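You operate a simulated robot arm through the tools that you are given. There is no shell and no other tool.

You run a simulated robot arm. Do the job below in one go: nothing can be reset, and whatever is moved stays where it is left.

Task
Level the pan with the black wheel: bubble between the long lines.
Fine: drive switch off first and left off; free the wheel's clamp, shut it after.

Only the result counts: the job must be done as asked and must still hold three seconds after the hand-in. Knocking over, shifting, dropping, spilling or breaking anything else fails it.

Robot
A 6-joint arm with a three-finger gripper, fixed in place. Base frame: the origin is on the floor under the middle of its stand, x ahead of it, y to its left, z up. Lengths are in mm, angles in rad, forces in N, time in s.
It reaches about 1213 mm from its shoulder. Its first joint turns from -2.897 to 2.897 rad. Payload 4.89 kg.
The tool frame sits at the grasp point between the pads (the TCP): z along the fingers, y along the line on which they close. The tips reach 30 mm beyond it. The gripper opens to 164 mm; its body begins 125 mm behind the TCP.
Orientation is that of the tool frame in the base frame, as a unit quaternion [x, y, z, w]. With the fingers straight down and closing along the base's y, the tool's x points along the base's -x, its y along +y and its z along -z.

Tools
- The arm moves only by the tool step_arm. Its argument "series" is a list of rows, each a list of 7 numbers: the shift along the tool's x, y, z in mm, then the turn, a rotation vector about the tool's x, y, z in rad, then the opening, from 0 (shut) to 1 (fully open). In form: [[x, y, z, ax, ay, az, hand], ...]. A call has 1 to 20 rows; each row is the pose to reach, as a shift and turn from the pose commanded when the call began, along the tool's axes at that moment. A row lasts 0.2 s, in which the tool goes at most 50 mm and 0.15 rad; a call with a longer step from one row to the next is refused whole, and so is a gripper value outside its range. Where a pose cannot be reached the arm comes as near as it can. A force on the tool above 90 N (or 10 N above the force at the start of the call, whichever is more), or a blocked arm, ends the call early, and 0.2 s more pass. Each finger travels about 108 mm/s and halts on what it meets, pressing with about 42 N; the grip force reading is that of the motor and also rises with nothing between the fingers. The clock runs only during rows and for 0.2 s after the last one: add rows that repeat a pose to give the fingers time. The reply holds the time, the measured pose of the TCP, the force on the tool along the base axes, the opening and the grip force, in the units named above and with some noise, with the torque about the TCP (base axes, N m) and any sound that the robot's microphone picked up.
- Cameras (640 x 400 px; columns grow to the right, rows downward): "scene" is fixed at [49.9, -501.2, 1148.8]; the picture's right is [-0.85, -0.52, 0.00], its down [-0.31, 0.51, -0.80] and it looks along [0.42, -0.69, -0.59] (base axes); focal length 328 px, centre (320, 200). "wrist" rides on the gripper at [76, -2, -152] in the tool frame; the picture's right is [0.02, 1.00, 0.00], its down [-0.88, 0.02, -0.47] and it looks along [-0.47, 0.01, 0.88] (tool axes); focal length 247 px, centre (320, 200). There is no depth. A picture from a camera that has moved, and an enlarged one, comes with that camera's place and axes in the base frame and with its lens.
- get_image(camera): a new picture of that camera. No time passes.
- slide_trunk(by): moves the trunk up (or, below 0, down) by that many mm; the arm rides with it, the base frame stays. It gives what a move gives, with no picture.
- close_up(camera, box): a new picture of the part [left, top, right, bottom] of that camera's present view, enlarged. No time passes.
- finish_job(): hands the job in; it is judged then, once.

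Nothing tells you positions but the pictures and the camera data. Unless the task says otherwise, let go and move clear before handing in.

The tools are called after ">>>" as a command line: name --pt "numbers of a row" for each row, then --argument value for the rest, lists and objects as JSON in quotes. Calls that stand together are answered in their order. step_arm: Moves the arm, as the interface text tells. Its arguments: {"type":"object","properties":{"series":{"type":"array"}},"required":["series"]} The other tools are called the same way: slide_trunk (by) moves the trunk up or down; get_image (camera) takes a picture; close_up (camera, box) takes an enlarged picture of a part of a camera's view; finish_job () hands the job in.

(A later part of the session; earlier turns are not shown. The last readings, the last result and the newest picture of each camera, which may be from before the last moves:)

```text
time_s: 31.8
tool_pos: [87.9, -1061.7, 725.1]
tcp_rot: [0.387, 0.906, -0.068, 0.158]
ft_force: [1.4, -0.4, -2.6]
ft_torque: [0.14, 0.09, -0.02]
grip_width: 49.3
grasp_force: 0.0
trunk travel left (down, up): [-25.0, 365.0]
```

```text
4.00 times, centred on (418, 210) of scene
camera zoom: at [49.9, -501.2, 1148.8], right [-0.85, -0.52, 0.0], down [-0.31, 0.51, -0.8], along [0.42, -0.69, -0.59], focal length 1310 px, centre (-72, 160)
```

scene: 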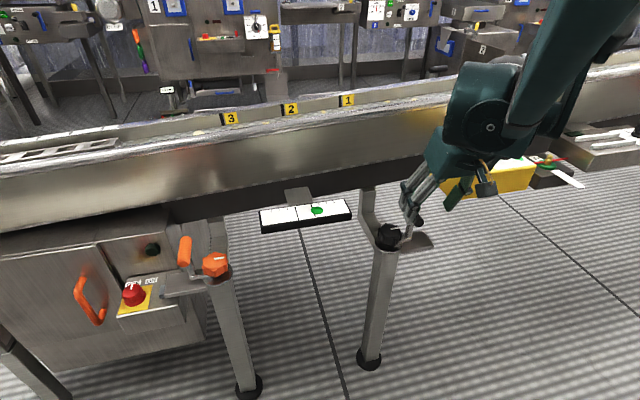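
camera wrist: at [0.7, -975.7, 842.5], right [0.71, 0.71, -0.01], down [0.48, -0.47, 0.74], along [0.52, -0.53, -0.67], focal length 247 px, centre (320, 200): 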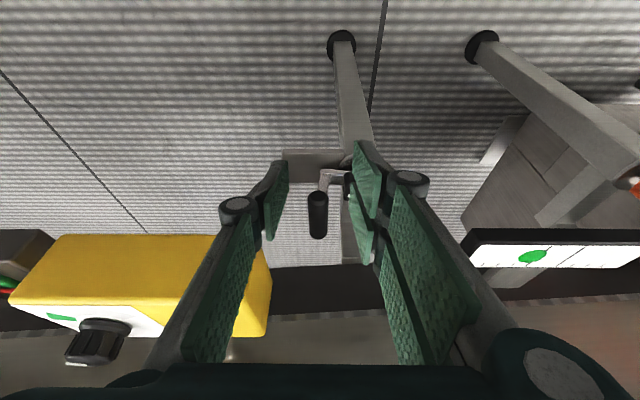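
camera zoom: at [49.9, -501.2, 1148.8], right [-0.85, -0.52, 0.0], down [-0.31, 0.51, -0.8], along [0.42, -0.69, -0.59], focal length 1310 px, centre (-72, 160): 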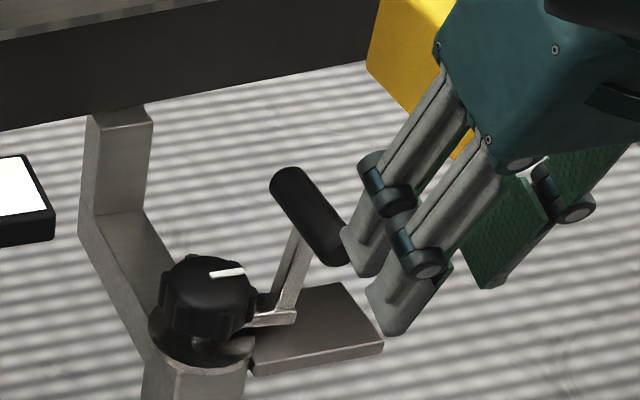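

The lever stays put at a slight lean. Now I'll swing the hand to horizontal, pointing at the handle end-on, staying back at n≈800.

>>> step_arm --pt "4 -0.2 6.8 0 -0.1357 0 0.4" --pt "8 -0.3 13.6 0 -0.2714 0 0.4" --pt "12 -0.5 20.5 0 -0.4072 0 0.4" --pt "16 -0.6 27.3 0 -0.543 0 0.4" --pt "20 -0.8 34.1 0 -0.6787 0 0.4" --pt "24 -0.9 40.9 0 -0.8145 0 0.4" --pt "28 -1.1 47.8 0 -0.9502 0 0.4" --pt "32 -1.2 54.6 0 -1.086 0 0.4" --pt "36 -1.4 61.4 0 -1.2217 0 0.4" --pt "36 -1.4 61.4 0 -1.2217 0 0.4"

>>> get_image --camera "wrist"

>>> get_image --camera "scene"

```text
time_s: 34.0
tool_pos: [72.7, -1051.4, 656.8]
tcp_rot: [0.278, 0.651, -0.278, 0.65]
ft_force: [-0.5, -0.5, 1.3]
ft_torque: [0.1, 0.08, -0.04]
grip_width: 65.7
grasp_force: 0.0
trunk travel left (down, up): [-25.0, 365.0]
```

```text
taken
camera wrist: at [-34.6, -943.7, 579.5], right [0.72, 0.69, -0.02], down [-0.31, 0.35, 0.88], along [0.62, -0.63, 0.47], focal length 247 px, centre (320, 200)
```

wrist: 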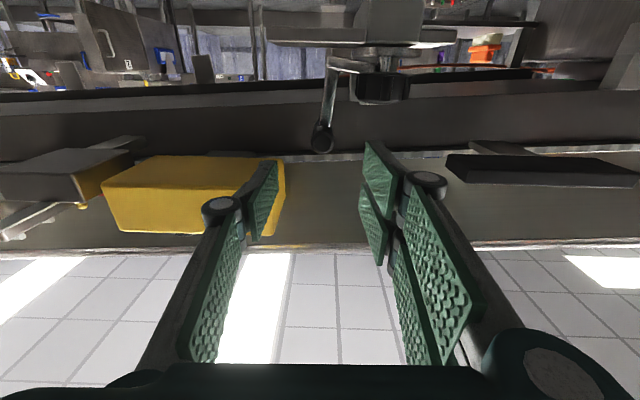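

```text
taken
```

scene: 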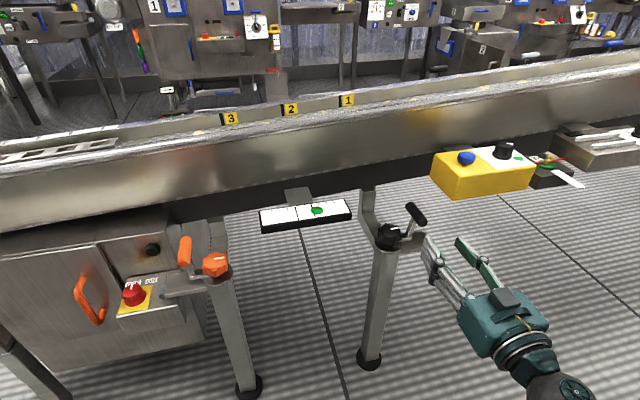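

>>> close_up --camera "wrist" --box '[280, 30, 424, 160]'

```text
3.08 times, centred on (352, 95) of wrist
camera zoom: at [-34.6, -943.7, 579.5], right [0.72, 0.69, -0.02], down [-0.31, 0.35, 0.88], along [0.62, -0.63, 0.47], focal length 760 px, centre (222, 523)
```

zoom: 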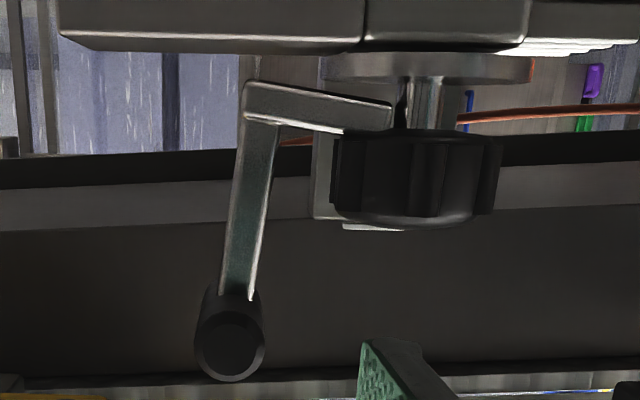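

The whole lever is one rigid L that tips toward -s about an axis near the stem, and it's at roughly 7° now. I'll roll the hand to match and slide it forward around the handle.

>>> step_arm --pt "4 0.5 15 -0.012 0 0.06 0.4" --pt "8.8 1.2 45 -0.024 0 0.12 0.4" --pt "8.8 2.2 85 -0.024 0 0.12 0.4" --pt "8.8 2.2 85 -0.024 0 0.12 0.4"

>>> get_image --camera "wrist"

>>> close_up --camera "scene" --box '[360, 170, 488, 270]'

```text
time_s: 35.0
tool_pos: [136.4, -1111.7, 648.1]
tcp_rot: [0.309, 0.637, -0.231, 0.668]
ft_force: [-1.0, 0.7, 0.2]
ft_torque: [0.07, 0.03, 0.0]
grip_width: 65.5
grasp_force: 0.1
trunk travel left (down, up): [-25.0, 365.0]
```

```text
taken
camera wrist: at [31.3, -1001.2, 572.0], right [0.7, 0.71, 0.1], down [-0.4, 0.27, 0.88], along [0.59, -0.66, 0.47], focal length 247 px, centre (320, 200)
```

wrist: 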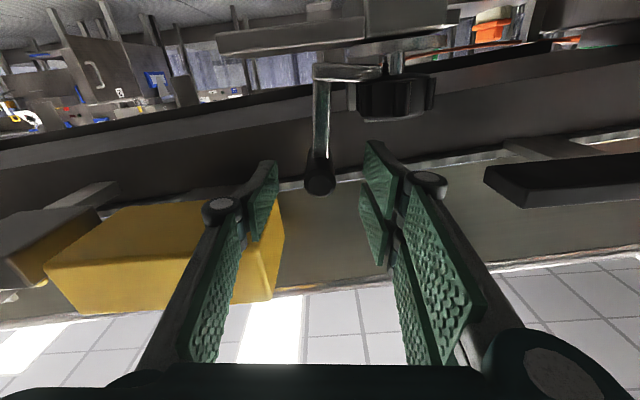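

```text
4.00 times, centred on (424, 220) of scene
camera zoom: at [49.9, -501.2, 1148.8], right [-0.85, -0.52, 0.0], down [-0.31, 0.51, -0.8], along [0.42, -0.69, -0.59], focal length 1310 px, centre (-96, 120)
```

zoom: 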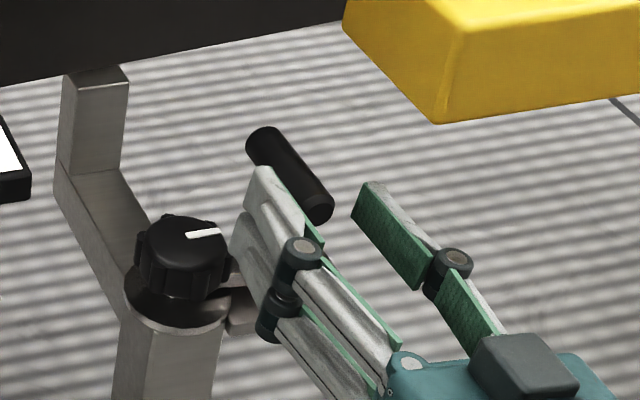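

Aligned end-on with the handle between the pads. I'll slide on 43 mm and close.

>>> step_arm --pt "0 -1 22 0 0 0 0.4" --pt "0 -1.5 43 0 0 0 0.4" --pt "0 -1.5 43 0 0 0 0.25" --pt "0 -1.5 43 0 0 0 0.08" --pt "0 -1.5 43 0 0 0 0.08" --pt "0 -1.5 43 0 0 0 0.08"

>>> get_image --camera "wrist"

>>> close_up --camera "scene" --box '[360, 170, 488, 270]'

```text
time_s: 36.4
tool_pos: [164.8, -1141.9, 646.7]
tcp_rot: [0.308, 0.637, -0.23, 0.668]
ft_force: [10.3, -11.2, 3.6]
ft_torque: [-0.03, -0.07, 0.01]
grip_width: 24.0
grasp_force: 44.7
trunk travel left (down, up): [-25.0, 365.0]
```

```text
taken
camera wrist: at [60.3, -1031.6, 570.0], right [0.7, 0.71, 0.1], down [-0.4, 0.27, 0.88], along [0.59, -0.65, 0.47], focal length 247 px, centre (320, 200)
```

wrist: 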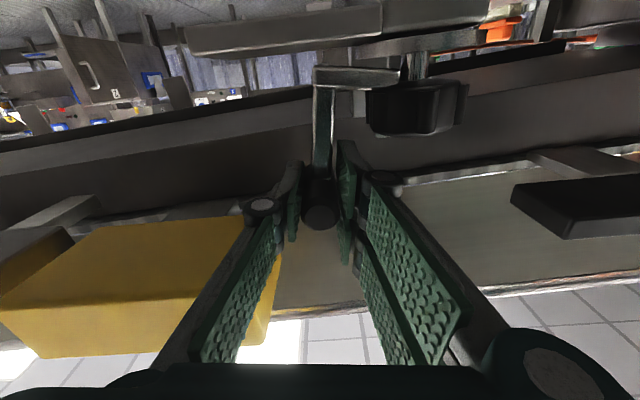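

```text
4.00 times, centred on (424, 220) of scene
camera zoom: at [49.9, -501.2, 1148.8], right [-0.85, -0.52, 0.0], down [-0.31, 0.51, -0.8], along [0.42, -0.69, -0.59], focal length 1310 px, centre (-96, 120)
```

zoom: 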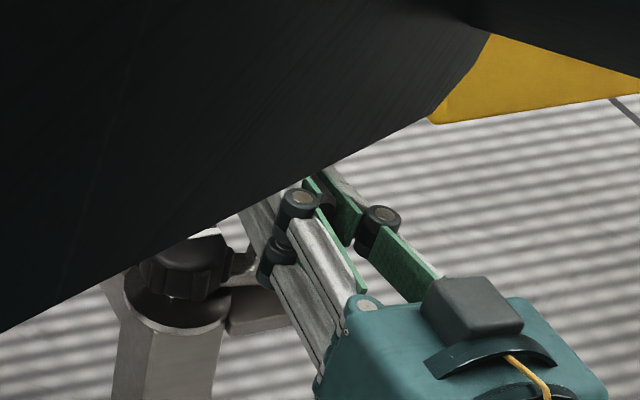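

The handle is gripped along its length. Now I'll swing it outward and down in small steps about the stem-side hinge, watching force and sound.

>>> step_arm --pt "2.32 -3.57 0 0 0 0.05 0.08" --pt "4.8 -7.02 0 0 0 0.1 0.08" --pt "4.8 -7.02 0 0 0 0.1 0.08"

>>> close_up --camera "wrist" --box '[240, 20, 480, 250]'

```text
time_s: 37.2
tool_pos: [158.0, -1148.1, 644.3]
tcp_rot: [0.341, 0.619, -0.197, 0.68]
ft_force: [16.4, -20.5, 47.8]
ft_torque: [-0.61, -1.04, -0.15]
grip_width: 24.1
grasp_force: 45.3
trunk travel left (down, up): [-25.0, 365.0]
```

```text
1.74 times, centred on (360, 135) of wrist
camera zoom: at [60.5, -1031.0, 568.8], right [0.69, 0.69, 0.2], down [-0.46, 0.21, 0.86], along [0.56, -0.69, 0.46], focal length 430 px, centre (250, 313)
```

zoom: 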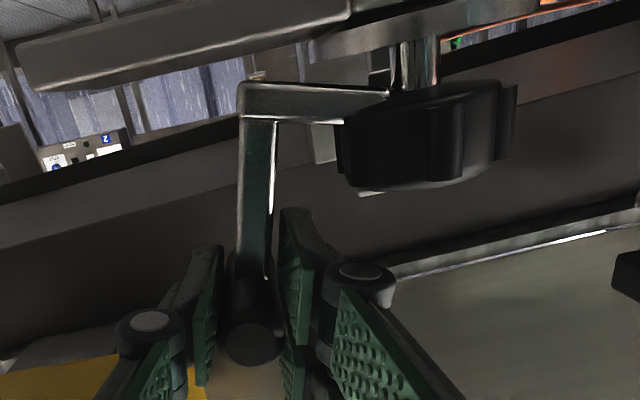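

The lever moves freely sideways but resists being pushed down there, so the hinge is more directly under the handle than I assumed, about s≈-668. I'll correct the arc and continue.

>>> step_arm --pt "-3.67 -1.74 0 0 0 0 0.08" --pt "-2.7 -5.2 0 0 0 0.05 0.08" --pt "-1.63 -8.65 0 0 0 0.1 0.08" --pt "-1.63 -8.65 0 0 0 0.1 0.08"

>>> close_up --camera "wrist" --box '[240, 20, 480, 250]'

```text
time_s: 38.2
tool_pos: [151.7, -1154.4, 638.8]
tcp_rot: [0.371, 0.603, -0.163, 0.687]
ft_force: [-15.6, 25.0, -14.0]
ft_torque: [0.15, 0.19, 0.11]
grip_width: 24.4
grasp_force: 45.1
trunk travel left (down, up): [-25.0, 365.0]
```

```text
1.74 times, centred on (360, 135) of wrist
camera zoom: at [58.4, -1032.5, 565.9], right [0.68, 0.68, 0.29], down [-0.52, 0.15, 0.84], along [0.53, -0.72, 0.45], focal length 430 px, centre (250, 313)
```

zoom: 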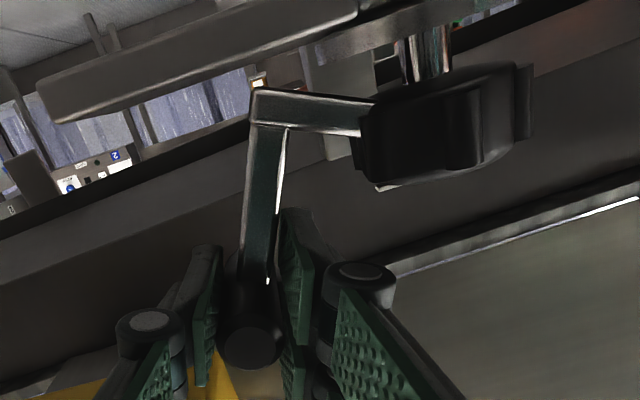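

Now the path fits a circle: hinge at about (s -672, z 583), radius 67 mm, lever at about 24°. I'll continue along that arc.

>>> step_arm --pt "3.08 -6.92 0 0 0 0.08 0.08" --pt "4.54 -10.77 0 0 0 0.15 0.08" --pt "5.9 -13.97 0 0 0 0.2 0.08" --pt "5.9 -13.97 0 0 0 0.2 0.08"

>>> close_up --camera "wrist" --box '[240, 20, 480, 250]'

```text
time_s: 39.2
tool_pos: [144.1, -1162.9, 630.9]
tcp_rot: [0.429, 0.562, -0.093, 0.701]
ft_force: [-9.6, -11.4, 28.4]
ft_torque: [-0.57, -0.58, -0.39]
grip_width: 24.6
grasp_force: 45.1
trunk travel left (down, up): [-25.0, 365.0]
```

```text
1.74 times, centred on (360, 135) of wrist
camera zoom: at [60.9, -1030.8, 564.1], right [0.62, 0.62, 0.48], down [-0.63, 0.04, 0.77], along [0.46, -0.78, 0.42], focal length 430 px, centre (250, 313)
```

zoom: 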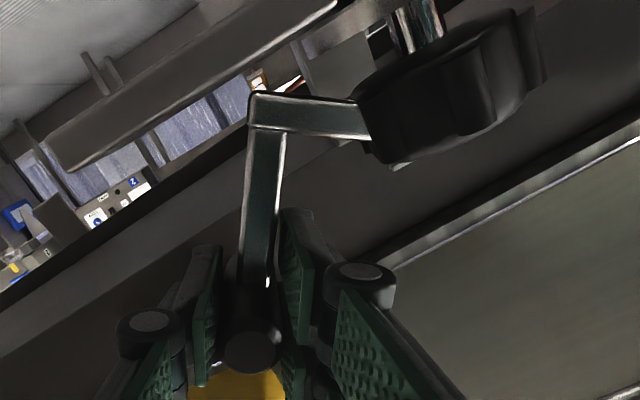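

Still swinging with modest force. I'll follow the refined arc further (hinge ≈ s -675, z 585).

>>> step_arm --pt "1.39 -8.64 0 0 0 0.12 0.08" --pt "4.04 -14.9 0 0 0 0.24 0.08" --pt "7.4 -20.7 0 0 0 0.36 0.08" --pt "7.4 -20.7 0 0 0 0.36 0.08"

>>> close_up --camera "wrist" --box '[240, 20, 480, 250]'

>>> get_image --camera "scene"

```text
time_s: 40.2
tool_pos: [133.8, -1172.3, 613.4]
tcp_rot: [0.523, 0.476, 0.035, 0.706]
ft_force: [-5.5, -23.9, 18.1]
ft_torque: [-0.34, -0.3, -0.48]
grip_width: 24.2
grasp_force: 45.5
trunk travel left (down, up): [-25.0, 365.0]
```

```text
1.74 times, centred on (360, 135) of wrist
camera zoom: at [65.7, -1024.8, 563.5], right [0.46, 0.46, 0.76], down [-0.81, -0.14, 0.58], along [0.37, -0.88, 0.31], focal length 430 px, centre (250, 313)
```

zoom: 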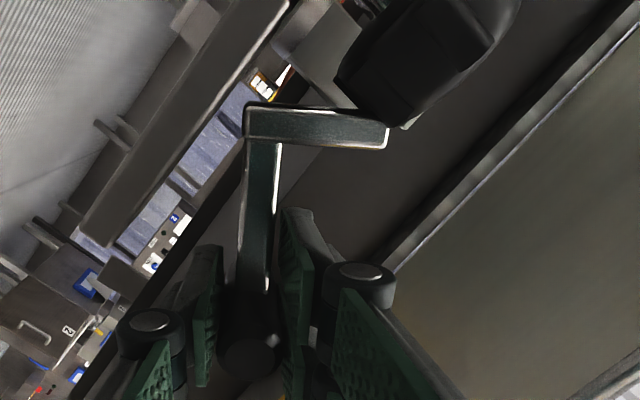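

```text
taken
```

scene: 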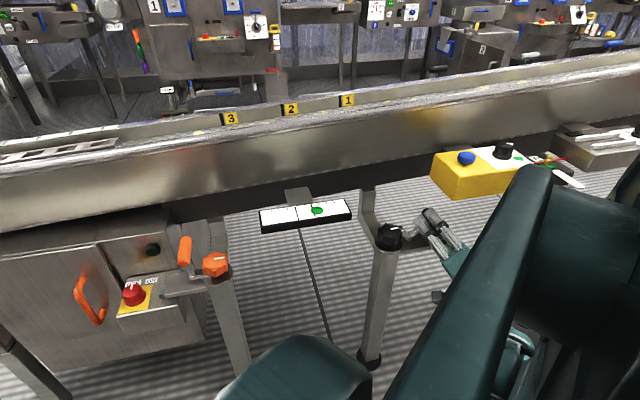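

The lever is about 55° over and its inner foot has come away from the stem. A bit further to find its open stop.

>>> step_arm --pt "0.6 -9.36 0 0 0 0.13 0.08" --pt "3.27 -15.7 0 0 0 0.24 0.08" --pt "3.27 -15.7 0 0 0 0.24 0.08"

>>> close_up --camera "wrist" --box '[200, 0, 480, 250]'

>>> close_up --camera "scene" --box '[360, 180, 488, 270]'

```text
time_s: 41.0
tool_pos: [128.1, -1178.2, 599.2]
tcp_rot: [0.577, 0.409, 0.117, 0.697]
ft_force: [-10.3, -15.9, 9.2]
ft_torque: [-0.06, -0.23, -0.49]
grip_width: 24.2
grasp_force: 45.1
trunk travel left (down, up): [-25.0, 365.0]
```

```text
1.60 times, centred on (340, 125) of wrist
camera zoom: at [67.6, -1022.8, 563.7], right [0.32, 0.32, 0.89], down [-0.89, -0.22, 0.4], along [0.33, -0.92, 0.21], focal length 395 px, centre (288, 320)
```

zoom: 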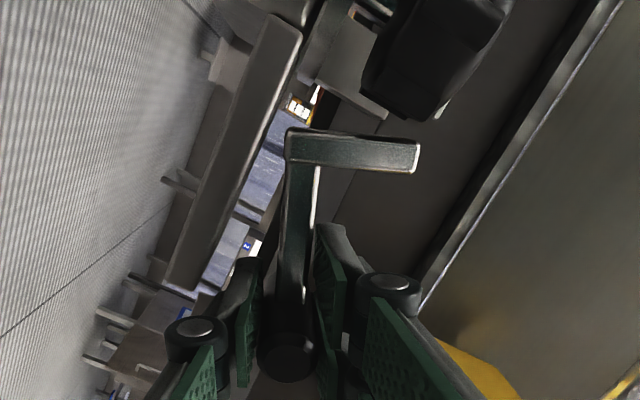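

```text
4.44 times, centred on (424, 225) of scene
camera zoom: at [49.9, -501.2, 1148.8], right [-0.85, -0.52, 0.0], down [-0.31, 0.51, -0.8], along [0.42, -0.69, -0.59], focal length 1456 px, centre (-142, 89)
```

zoom: 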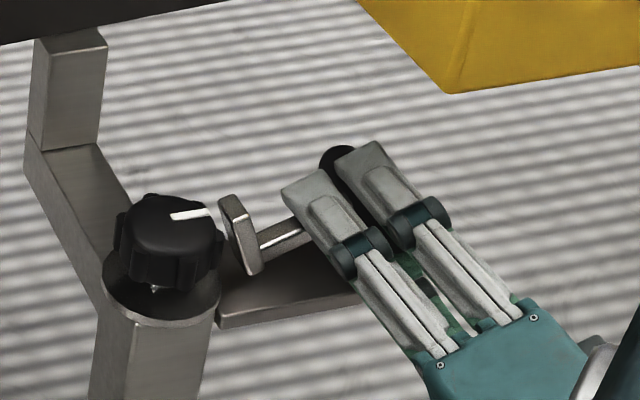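

The jaw is standing clear of the stem now. I'll go a little further to see whether there's an end stop.

>>> step_arm --pt "1.2 -5.8 0 0 0 0.07 0.08" --pt "2.45 -11.5 0 0 0 0.14 0.08" --pt "2.45 -11.5 0 0 0 0.14 0.08"

>>> close_up --camera "wrist" --box '[200, 0, 480, 250]'

>>> close_up --camera "scene" --box '[360, 180, 488, 270]'

```text
time_s: 41.8
tool_pos: [126.0, -1177.7, 587.4]
tcp_rot: [0.603, 0.37, 0.167, 0.687]
ft_force: [-20.3, 19.5, 14.2]
ft_torque: [0.01, 0.65, 1.13]
grip_width: 24.2
grasp_force: 44.6
trunk travel left (down, up): [-25.0, 365.0]
```

```text
1.60 times, centred on (340, 125) of wrist
camera zoom: at [68.5, -1021.9, 562.9], right [0.23, 0.23, 0.95], down [-0.92, -0.26, 0.29], along [0.31, -0.94, 0.15], focal length 395 px, centre (288, 320)
```

zoom: 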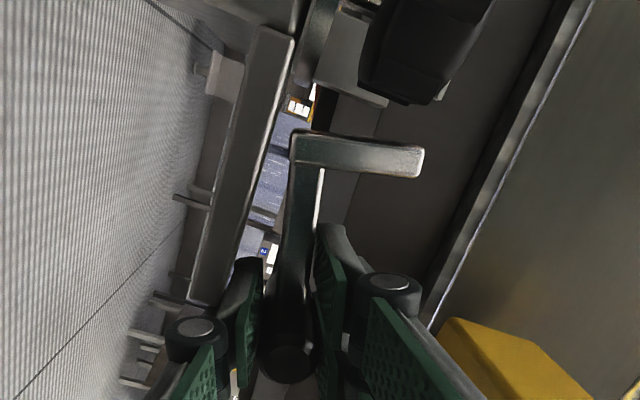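

```text
4.44 times, centred on (424, 225) of scene
camera zoom: at [49.9, -501.2, 1148.8], right [-0.85, -0.52, 0.0], down [-0.31, 0.51, -0.8], along [0.42, -0.69, -0.59], focal length 1456 px, centre (-142, 89)
```

zoom: 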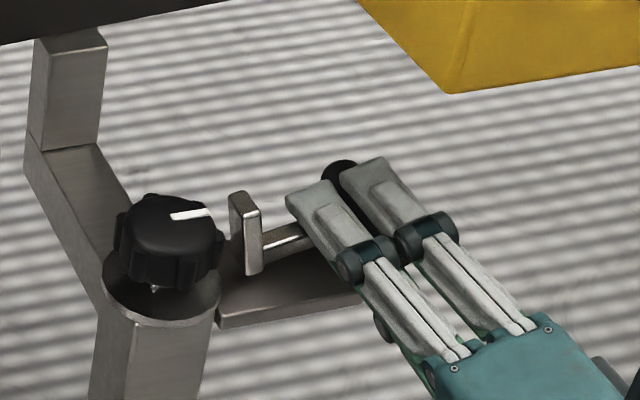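

The lever is folded to about 80° with the jaw well clear. I'll let go and draw straight back toward the robot.

>>> step_arm --pt "0 0 0 0 0 0 0.2" --pt "0 0 0 0 0 0 0.3" --pt "0 0 0 0 0 0 0.3" --pt "0 0 -45 0 0 0 0.3" --pt "0 0 -90 0 0 0 0.3" --pt "0 0 -130 0 0 0 0.3"

>>> get_image --camera "wrist"

>>> close_up --camera "scene" --box '[340, 170, 468, 270]'

>>> close_up --camera "scene" --box '[250, 180, 360, 240]'

```text
time_s: 43.2
tool_pos: [33.9, -1085.2, 583.5]
tcp_rot: [0.603, 0.371, 0.167, 0.686]
ft_force: [1.8, -0.8, 0.4]
ft_torque: [-0.04, -0.07, -0.13]
grip_width: 49.3
grasp_force: 0.0
trunk travel left (down, up): [-25.0, 365.0]
```

```text
taken
camera wrist: at [-23.1, -928.4, 559.7], right [0.23, 0.23, 0.95], down [-0.92, -0.26, 0.29], along [0.31, -0.94, 0.15], focal length 247 px, centre (320, 200)
```

wrist: 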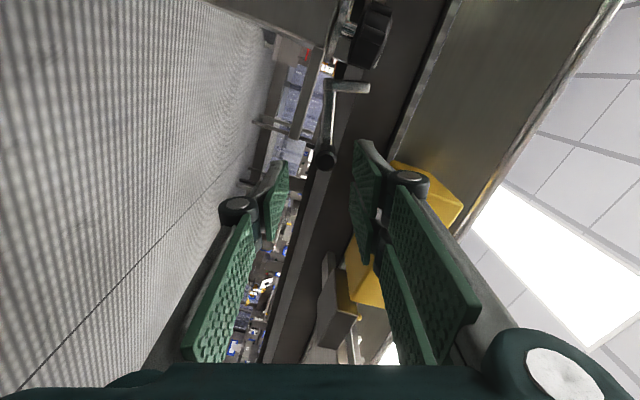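

```text
4.00 times, centred on (404, 220) of scene
camera zoom: at [49.9, -501.2, 1148.8], right [-0.85, -0.52, 0.0], down [-0.31, 0.51, -0.8], along [0.42, -0.69, -0.59], focal length 1310 px, centre (-16, 120)
```

zoom: 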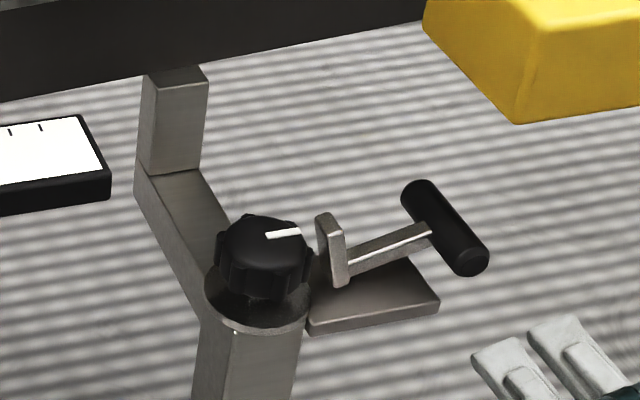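

```text
5.82 times, centred on (305, 210) of scene
camera zoom: at [49.9, -501.2, 1148.8], right [-0.85, -0.52, 0.0], down [-0.31, 0.51, -0.8], along [0.42, -0.69, -0.59], focal length 1906 px, centre (407, 142)
```

zoom: 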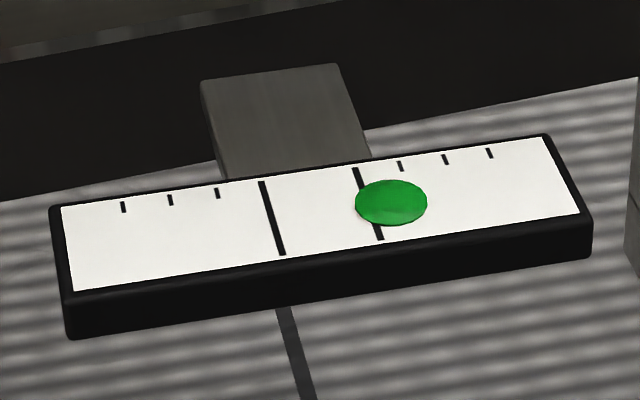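

The clamp lever stays folded open and the bubble is unchanged. Next I'll bring the hand round to point down beside the wheel, with the fingers closing across the conveyor so they avoid the raised jaw.

>>> step_arm --pt "4 18.1 0.8 0.1258 0.0197 0.0235 0.3" --pt "8 36.3 1.6 0.2517 0.0395 0.047 0.35" --pt "12 54.4 2.4 0.3775 0.0592 0.0706 0.4" --pt "16 72.5 3.2 0.5033 0.0789 0.0941 0.45" --pt "20 90.7 4 0.6292 0.0987 0.1176 0.5" --pt "24 108.8 4.7 0.755 0.1184 0.1411 0.5" --pt "28 127 5.5 0.8809 0.1382 0.1646 0.5" --pt "32 145.1 6.3 1.0067 0.1579 0.1881 0.5" --pt "36 163.2 7.1 1.1325 0.1776 0.2117 0.5" --pt "40 181.4 7.9 1.2584 0.1974 0.2352 0.5" --pt "44.1 199.5 8.7 1.3842 0.2171 0.2587 0.5" --pt "44.1 199.5 8.7 1.3842 0.2171 0.2587 0.5"

>>> get_image --camera "wrist"

>>> get_image --camera "scene"

```text
time_s: 45.8
tool_pos: [113.7, -1019.8, 762.4]
tcp_rot: [0.92, 0.382, 0.033, 0.08]
ft_force: [-0.1, 0.5, 0.3]
ft_torque: [0.0, -0.08, 0.03]
grip_width: 82.0
grasp_force: 0.0
trunk travel left (down, up): [-25.0, 365.0]
```

```text
taken
camera wrist: at [147.9, -948.4, 913.2], right [0.71, -0.68, 0.17], down [-0.67, -0.58, 0.47], along [-0.22, -0.45, -0.87], focal length 247 px, centre (320, 200)
```

wrist: 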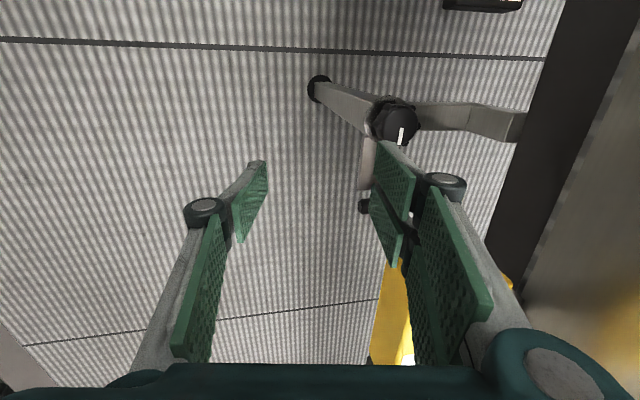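

```text
taken
```

scene: 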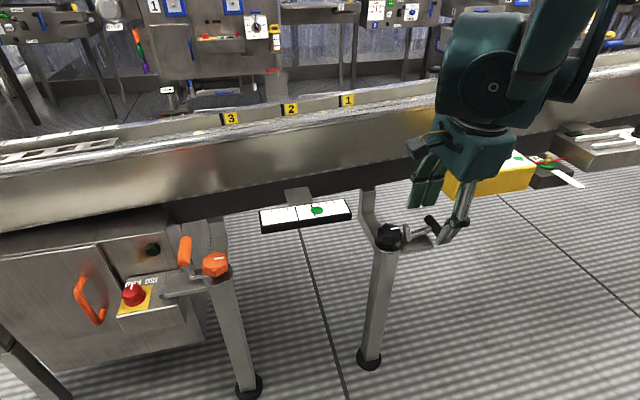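

>>> close_up --camera "wrist" --box '[340, 80, 468, 180]'

>>> close_up --camera "wrist" --box '[440, 0, 640, 160]'

>>> close_up --camera "scene" --box '[352, 150, 512, 260]'

```text
4.00 times, centred on (404, 130) of wrist
camera zoom: at [147.9, -948.4, 913.2], right [0.71, -0.68, 0.17], down [-0.67, -0.58, 0.47], along [-0.22, -0.45, -0.87], focal length 988 px, centre (-16, 480)
```

zoom: 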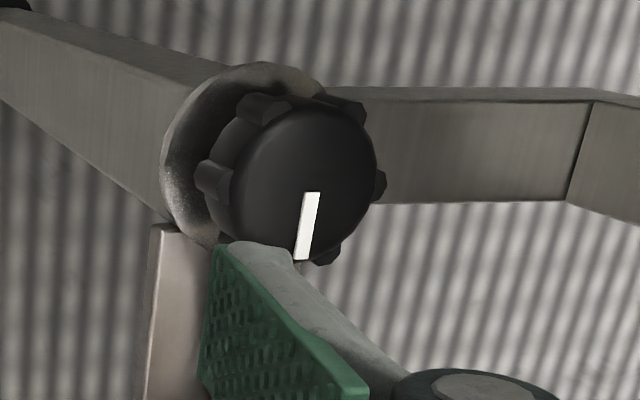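

```text
2.50 times, centred on (540, 80) of wrist
camera zoom: at [147.9, -948.4, 913.2], right [0.71, -0.68, 0.17], down [-0.67, -0.58, 0.47], along [-0.22, -0.45, -0.87], focal length 617 px, centre (-230, 500)
```

zoom: 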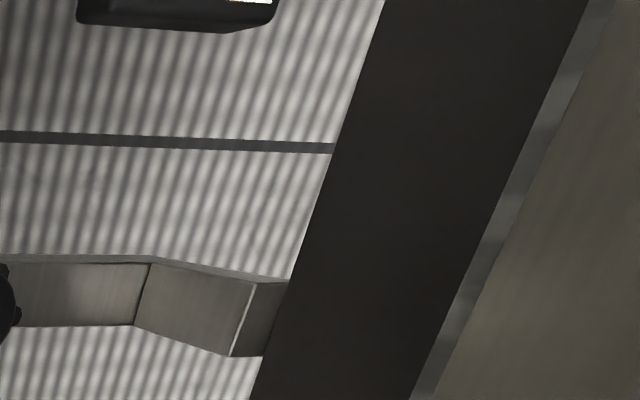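

```text
3.64 times, centred on (432, 205) of scene
camera zoom: at [49.9, -501.2, 1148.8], right [-0.85, -0.52, 0.0], down [-0.31, 0.51, -0.8], along [0.42, -0.69, -0.59], focal length 1191 px, centre (-87, 182)
```

zoom: 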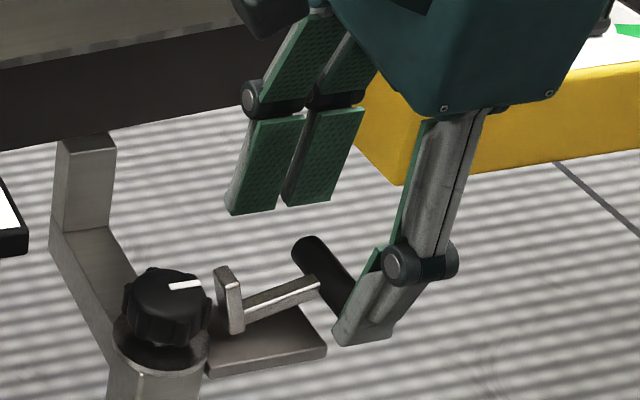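

Wheel axis is at about n≈932, s≈-630, top z≈609, and the pan wall is about 117 mm behind it. I'll move over the wheel at a safe height and check the fit.

>>> step_arm --pt "3 35 5 0 0 0 0.55" --pt "6 75 10 0 0 0 0.55" --pt "10 103 30 0 0 0 0.55" --pt "10.2 102 65 0 0 0 0.55" --pt "10.2 100.1 101.3 0 0 0 0.55" --pt "10.2 100.1 101.3 0 0 0 0.55"

>>> get_image --camera "wrist"

>>> get_image --camera "scene"

>>> close_up --camera "wrist" --box '[240, 90, 400, 210]'

```text
time_s: 47.2
tool_pos: [203.6, -1095.5, 680.9]
tcp_rot: [0.92, 0.382, 0.033, 0.08]
ft_force: [-0.5, 0.8, 0.0]
ft_torque: [-0.03, 0.01, -0.02]
grip_width: 90.0
grasp_force: 0.1
trunk travel left (down, up): [-25.0, 365.0]
```

```text
taken
camera wrist: at [236.7, -1023.1, 830.4], right [0.71, -0.68, 0.17], down [-0.67, -0.58, 0.47], along [-0.22, -0.45, -0.87], focal length 247 px, centre (320, 200)
```

wrist: 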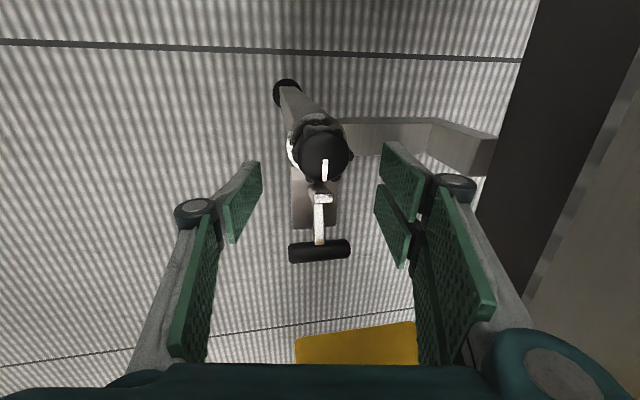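

```text
taken
```

scene: 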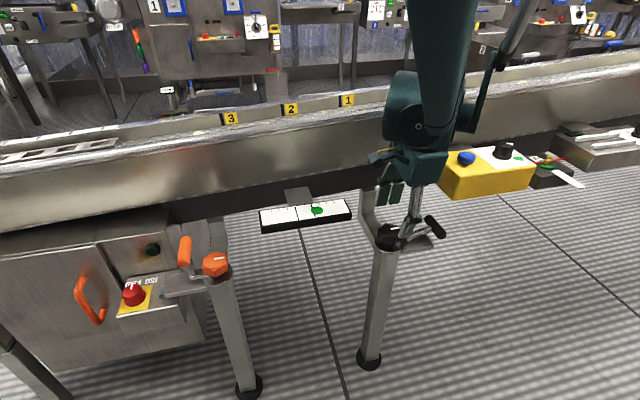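

```text
3.33 times, centred on (320, 150) of wrist
camera zoom: at [236.7, -1023.1, 830.4], right [0.71, -0.68, 0.17], down [-0.67, -0.58, 0.47], along [-0.22, -0.45, -0.87], focal length 823 px, centre (320, 367)
```

zoom: 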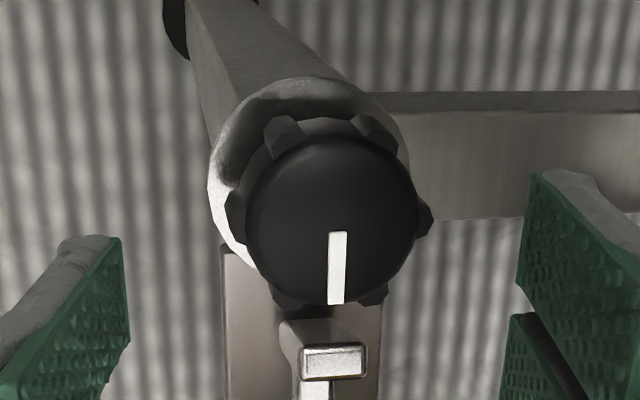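

The wheel sits right under the hand, with six lobes and plenty of room front and back. I'll lower onto it.

>>> step_arm --pt "0 0.3 33 0 0 0 0.55" --pt "0 0.6 65 0 0 0 0.55" --pt "0 0.6 65 0 0 0 0.55"

>>> close_up --camera "wrist" --box '[224, 90, 416, 210]'

>>> close_up --camera "scene" --box '[340, 150, 500, 260]'

```text
time_s: 48.0
tool_pos: [212.7, -1104.7, 616.5]
tcp_rot: [0.92, 0.382, 0.033, 0.079]
ft_force: [-0.2, 0.2, 0.5]
ft_torque: [-0.04, -0.01, -0.01]
grip_width: 89.9
grasp_force: 0.1
trunk travel left (down, up): [-25.0, 365.0]
```

```text
3.33 times, centred on (320, 150) of wrist
camera zoom: at [245.7, -1031.8, 766.0], right [0.71, -0.68, 0.17], down [-0.67, -0.58, 0.47], along [-0.22, -0.45, -0.87], focal length 823 px, centre (320, 367)
```

zoom: 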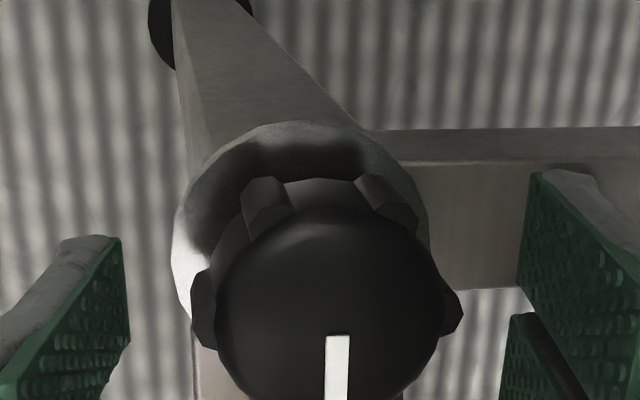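

```text
3.64 times, centred on (420, 205) of scene
camera zoom: at [49.9, -501.2, 1148.8], right [-0.85, -0.52, 0.0], down [-0.31, 0.51, -0.8], along [0.42, -0.69, -0.59], focal length 1191 px, centre (-44, 182)
```

zoom: 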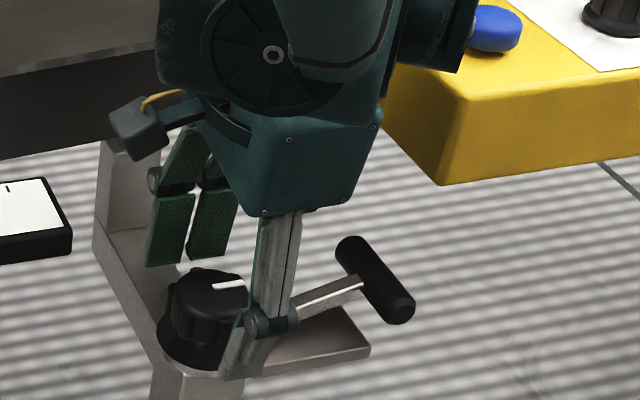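

The fingers straddle the wheel evenly, on opposite lobes. Closing on it.

>>> step_arm --pt "0 1 0 0 0 0 0.4" --pt "0 1 0 0 0 0 0.25" --pt "0 1 0 0 0 0 0.25" --pt "0 1 0 0 0 0 0.25"

>>> close_up --camera "wrist" --box '[224, 110, 416, 230]'

>>> close_up --camera "scene" --box '[250, 180, 360, 240]'

```text
time_s: 49.0
tool_pos: [211.5, -1103.9, 616.8]
tcp_rot: [0.92, 0.382, 0.033, 0.079]
ft_force: [-11.6, 25.7, -7.0]
ft_torque: [1.0, 0.83, 0.09]
grip_width: 51.5
grasp_force: 44.8
trunk travel left (down, up): [-25.0, 365.0]
```

```text
3.33 times, centred on (320, 170) of wrist
camera zoom: at [245.4, -1032.2, 766.2], right [0.71, -0.68, 0.17], down [-0.67, -0.58, 0.47], along [-0.22, -0.45, -0.87], focal length 823 px, centre (320, 300)
```

zoom: 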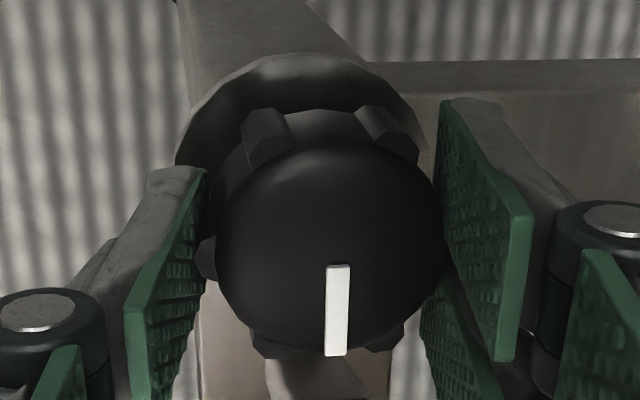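

```text
5.82 times, centred on (305, 210) of scene
camera zoom: at [49.9, -501.2, 1148.8], right [-0.85, -0.52, 0.0], down [-0.31, 0.51, -0.8], along [0.42, -0.69, -0.59], focal length 1906 px, centre (407, 142)
```

zoom: 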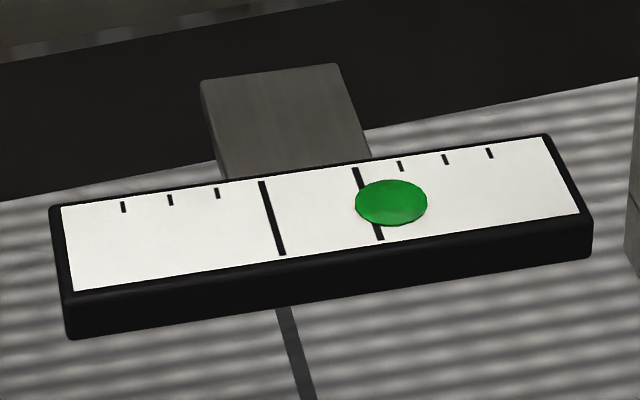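

The wheel is gripped at 51.5 mm. As a test I'll turn it about 30° counter-clockwise and see which way the bubble moves.

>>> step_arm --pt "0 -2.5 0 0 0 0 0.25" --pt "-0.45 -2.47 0 0 0.0226 -0.128 0.25" --pt "-0.9 -2.38 0.02 0 0.0451 -0.2561 0.25" --pt "-1.33 -2.24 0.04 0 0.0677 -0.3842 0.25" --pt "-1.74 -2.04 0.08 0 0.0903 -0.5122 0.25"

>>> close_up --camera "wrist" --box '[224, 110, 416, 230]'

>>> close_up --camera "scene" --box '[250, 180, 360, 240]'

```text
time_s: 50.2
tool_pos: [212.3, -1104.0, 616.8]
tcp_rot: [0.79, 0.607, 0.053, 0.069]
ft_force: [22.4, -37.8, 5.6]
ft_torque: [0.12, -0.06, -0.22]
grip_width: 51.6
grasp_force: 44.8
trunk travel left (down, up): [-25.0, 365.0]
```

```text
3.33 times, centred on (320, 170) of wrist
camera zoom: at [203.2, -1025.4, 766.1], right [0.96, -0.23, 0.17], down [-0.29, -0.83, 0.47], along [0.04, -0.5, -0.87], focal length 823 px, centre (320, 300)
```

zoom: 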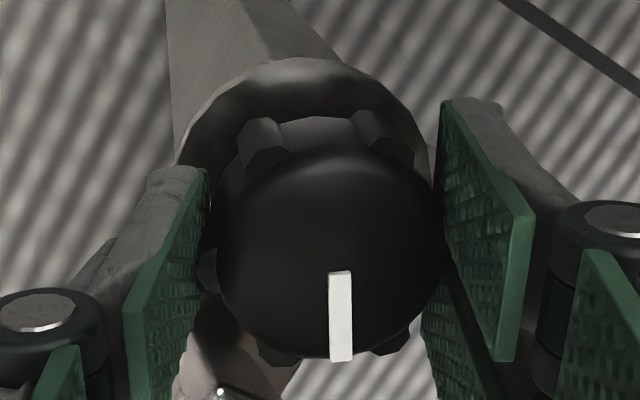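

```text
5.82 times, centred on (305, 210) of scene
camera zoom: at [49.9, -501.2, 1148.8], right [-0.85, -0.52, 0.0], down [-0.31, 0.51, -0.8], along [0.42, -0.69, -0.59], focal length 1906 px, centre (407, 142)
```

zoom: 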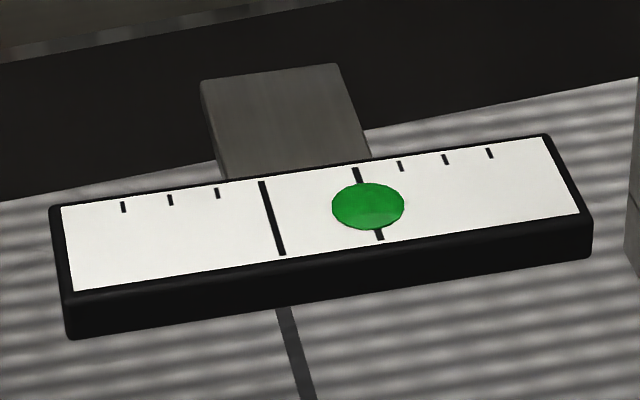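

The wheel turned with the hand and the bubble moved toward the middle, about 23 px for 30°, so roughly 63° more is needed the same way. I'll open, swing the hand back clockwise round the wheel, and re-grip.

>>> step_arm --pt "0 1 0 0 0 0 0.38" --pt "0 1 0 0 0 0 0.46" --pt "0 1 0 0 0 0 0.46" --pt "0.46 1.3 0 0 -0.0227 0.1289 0.46" --pt "0.91 1.6 0 0 -0.0454 0.2579 0.46" --pt "1.34 1.9 0.1 0 -0.0682 0.3868 0.46" --pt "1.75 2.2 0.1 0 -0.0909 0.5158 0.46" --pt "2.13 2.5 0.2 0 -0.1136 0.6447 0.46" --pt "2.47 2.8 0.2 0 -0.1363 0.7736 0.46" --pt "2.78 3.1 0.3 0 -0.159 0.9026 0.46" --pt "3.03 3.4 0.3 0 -0.1818 1.0315 0.46" --pt "3.23 3.7 0.4 0 -0.2045 1.1605 0.46" --pt "3.38 3.95 0.5 0 -0.2272 1.2894 0.46" --pt "3.38 3.95 0.5 0 -0.2272 1.2894 0.46"

>>> close_up --camera "wrist" --box '[224, 110, 416, 230]'

>>> get_image --camera "scene"

>>> close_up --camera "scene" --box '[250, 180, 360, 240]'

```text
time_s: 53.2
tool_pos: [219.4, -1102.4, 616.1]
tcp_rot: [0.996, 0.001, 0.001, 0.087]
ft_force: [62.6, -33.2, 1.2]
ft_torque: [0.37, -0.26, 3.87]
grip_width: 88.0
grasp_force: 15.7
trunk travel left (down, up): [-25.0, 365.0]
```

```text
3.33 times, centred on (320, 170) of wrist
camera zoom: at [295.3, -1075.6, 765.7], right [0.02, -0.98, 0.17], down [-0.88, 0.06, 0.47], along [-0.47, -0.16, -0.87], focal length 823 px, centre (320, 300)
```

zoom: 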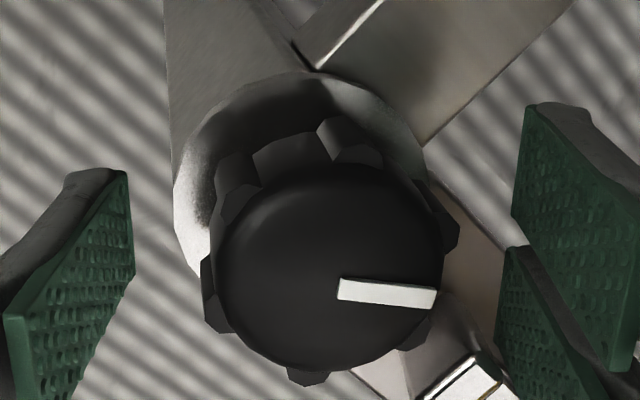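

```text
taken
```

scene: 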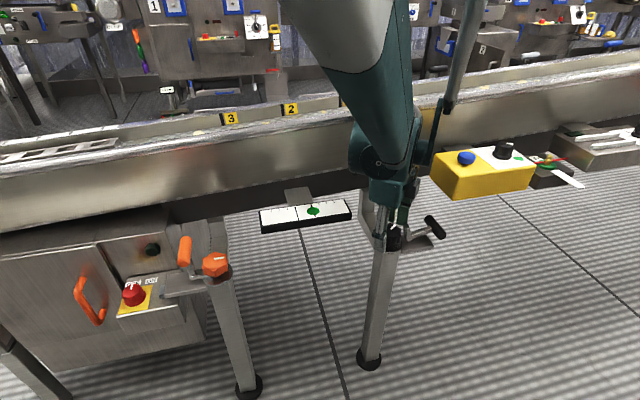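

```text
5.82 times, centred on (305, 210) of scene
camera zoom: at [49.9, -501.2, 1148.8], right [-0.85, -0.52, 0.0], down [-0.31, 0.51, -0.8], along [0.42, -0.69, -0.59], focal length 1906 px, centre (407, 142)
```

zoom: 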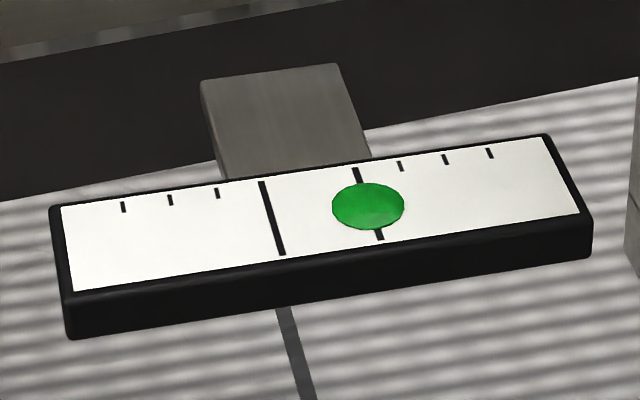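

The two-finger side caught the raised jaw when I swung back too far: 70 N side force and the fingers spread to 88 mm. I'll back off counter-clockwise right away and check that the lever hasn't been disturbed.

>>> step_arm --pt "-0.3 0 0 0 0.0172 -0.0975 0.54" --pt "-0.7 0 0 0 0.0344 -0.195 0.54" --pt "-1 0 0 0 0.0516 -0.2925 0.54"

>>> close_up --camera "wrist" --box '[224, 120, 416, 240]'

>>> close_up --camera "scene" --box '[352, 190, 480, 270]'

```text
time_s: 54.0
tool_pos: [213.1, -1100.0, 617.8]
tcp_rot: [0.985, 0.147, 0.013, 0.086]
ft_force: [0.2, -0.5, 1.0]
ft_torque: [-0.01, 0.01, -0.02]
grip_width: 88.6
grasp_force: 0.1
trunk travel left (down, up): [-25.0, 365.0]
```

```text
3.33 times, centred on (320, 180) of wrist
camera zoom: at [277.5, -1054.0, 766.5], right [0.31, -0.94, 0.17], down [-0.86, -0.2, 0.47], along [-0.41, -0.29, -0.87], focal length 823 px, centre (320, 267)
```

zoom: 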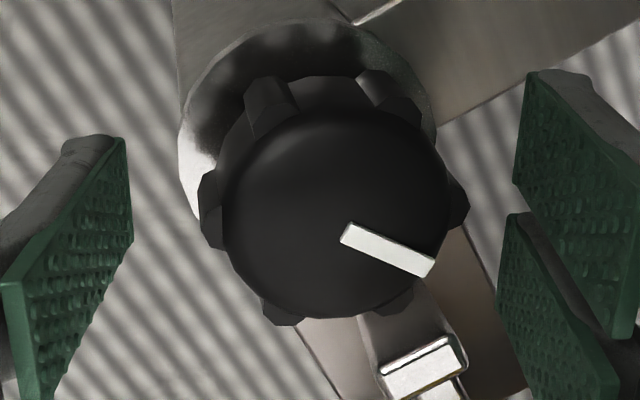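

```text
5.00 times, centred on (416, 230) of scene
camera zoom: at [49.9, -501.2, 1148.8], right [-0.85, -0.52, 0.0], down [-0.31, 0.51, -0.8], along [0.42, -0.69, -0.59], focal length 1638 px, centre (-160, 50)
```

zoom: 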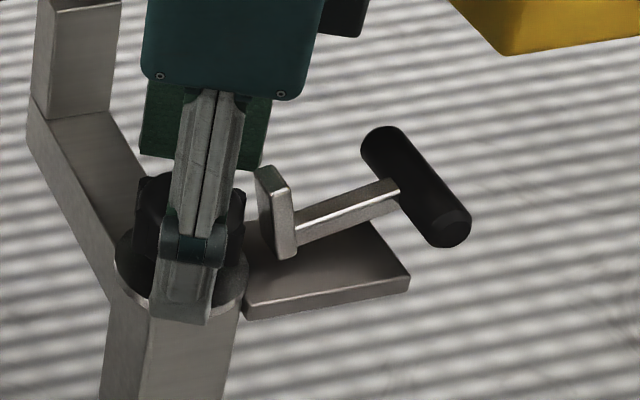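

Contact has cleared and the lever is still folded open, only raised a little. I'll centre the hand on the wheel at a safer angle, well away from the jaw, and re-grip.

>>> step_arm --pt "-0.5 3 0 0 0.0243 -0.1379 0.54" --pt "-0.5 3 0 0 0.0243 -0.1379 0.42" --pt "-0.5 3 0 0 0.0243 -0.1379 0.25" --pt "-0.5 3 0 0 0.0243 -0.1379 0.25" --pt "-0.5 3 0 0 0.0243 -0.1379 0.25"

>>> close_up --camera "wrist" --box '[224, 120, 416, 240]'

>>> close_up --camera "scene" --box '[352, 190, 480, 270]'

```text
time_s: 55.2
tool_pos: [214.1, -1105.0, 616.6]
tcp_rot: [0.973, 0.215, 0.019, 0.084]
ft_force: [-12.5, 33.3, -9.9]
ft_torque: [0.93, 0.1, 0.06]
grip_width: 55.9
grasp_force: 18.0
trunk travel left (down, up): [-25.0, 365.0]
```

```text
3.33 times, centred on (320, 180) of wrist
camera zoom: at [270.7, -1048.8, 767.3], right [0.43, -0.88, 0.17], down [-0.82, -0.31, 0.47], along [-0.36, -0.35, -0.87], focal length 823 px, centre (320, 267)
```

zoom: 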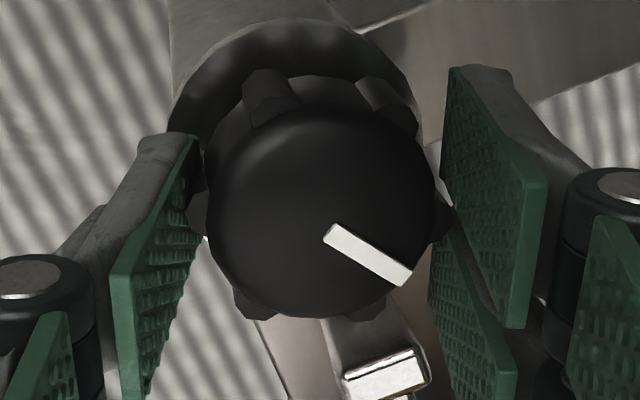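

```text
5.00 times, centred on (416, 230) of scene
camera zoom: at [49.9, -501.2, 1148.8], right [-0.85, -0.52, 0.0], down [-0.31, 0.51, -0.8], along [0.42, -0.69, -0.59], focal length 1638 px, centre (-160, 50)
```

zoom: 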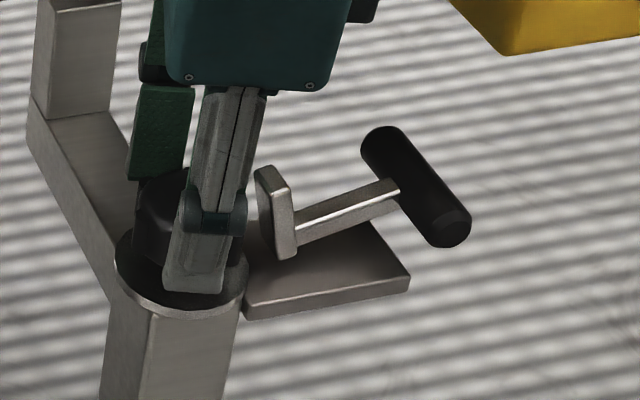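

>>> step_arm --pt "0 -2 0 0 0 0 0.25" --pt "0 -2 0 0 0 0 0.25"

>>> close_up --camera "wrist" --box '[224, 120, 416, 240]'

```text
time_s: 55.8
tool_pos: [212.6, -1103.0, 617.6]
tcp_rot: [0.973, 0.215, 0.018, 0.084]
ft_force: [-12.9, 26.7, -8.3]
ft_torque: [0.66, 0.33, 0.04]
grip_width: 53.6
grasp_force: 14.8
trunk travel left (down, up): [-25.0, 365.0]
```

```text
3.33 times, centred on (320, 180) of wrist
camera zoom: at [270.2, -1047.6, 767.1], right [0.43, -0.88, 0.17], down [-0.83, -0.31, 0.47], along [-0.36, -0.35, -0.87], focal length 823 px, centre (320, 267)
```

zoom: 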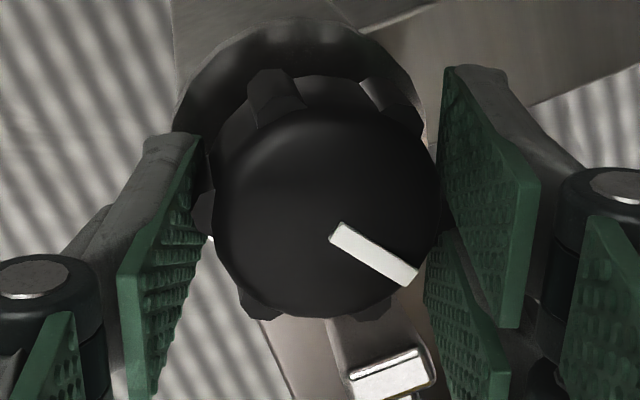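

>>> step_arm --pt "0 -2 0 0 0 0 0.2" --pt "0 -2 0 0 0 0 0.2" --pt "0 -2 0 0 0 0 0.2"

>>> close_up --camera "wrist" --box '[224, 120, 416, 240]'

```text
time_s: 56.6
tool_pos: [212.0, -1101.6, 618.2]
tcp_rot: [0.973, 0.216, 0.019, 0.085]
ft_force: [-1.1, -11.5, 3.8]
ft_torque: [-0.08, 0.34, 0.49]
grip_width: 51.9
grasp_force: 45.0
trunk travel left (down, up): [-25.0, 365.0]
```

```text
3.33 times, centred on (320, 180) of wrist
camera zoom: at [269.8, -1046.5, 766.9], right [0.44, -0.88, 0.17], down [-0.83, -0.31, 0.47], along [-0.36, -0.35, -0.87], focal length 823 px, centre (320, 267)
```

zoom: 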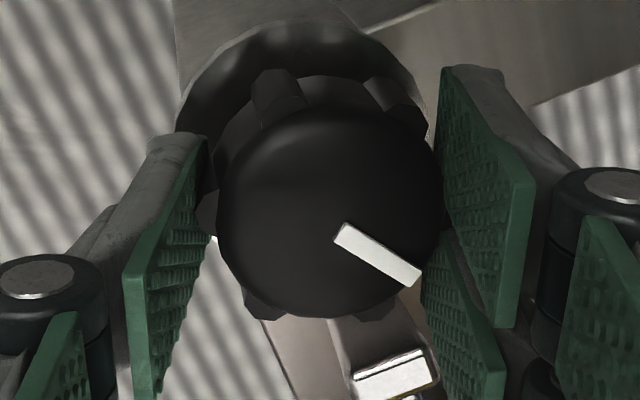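

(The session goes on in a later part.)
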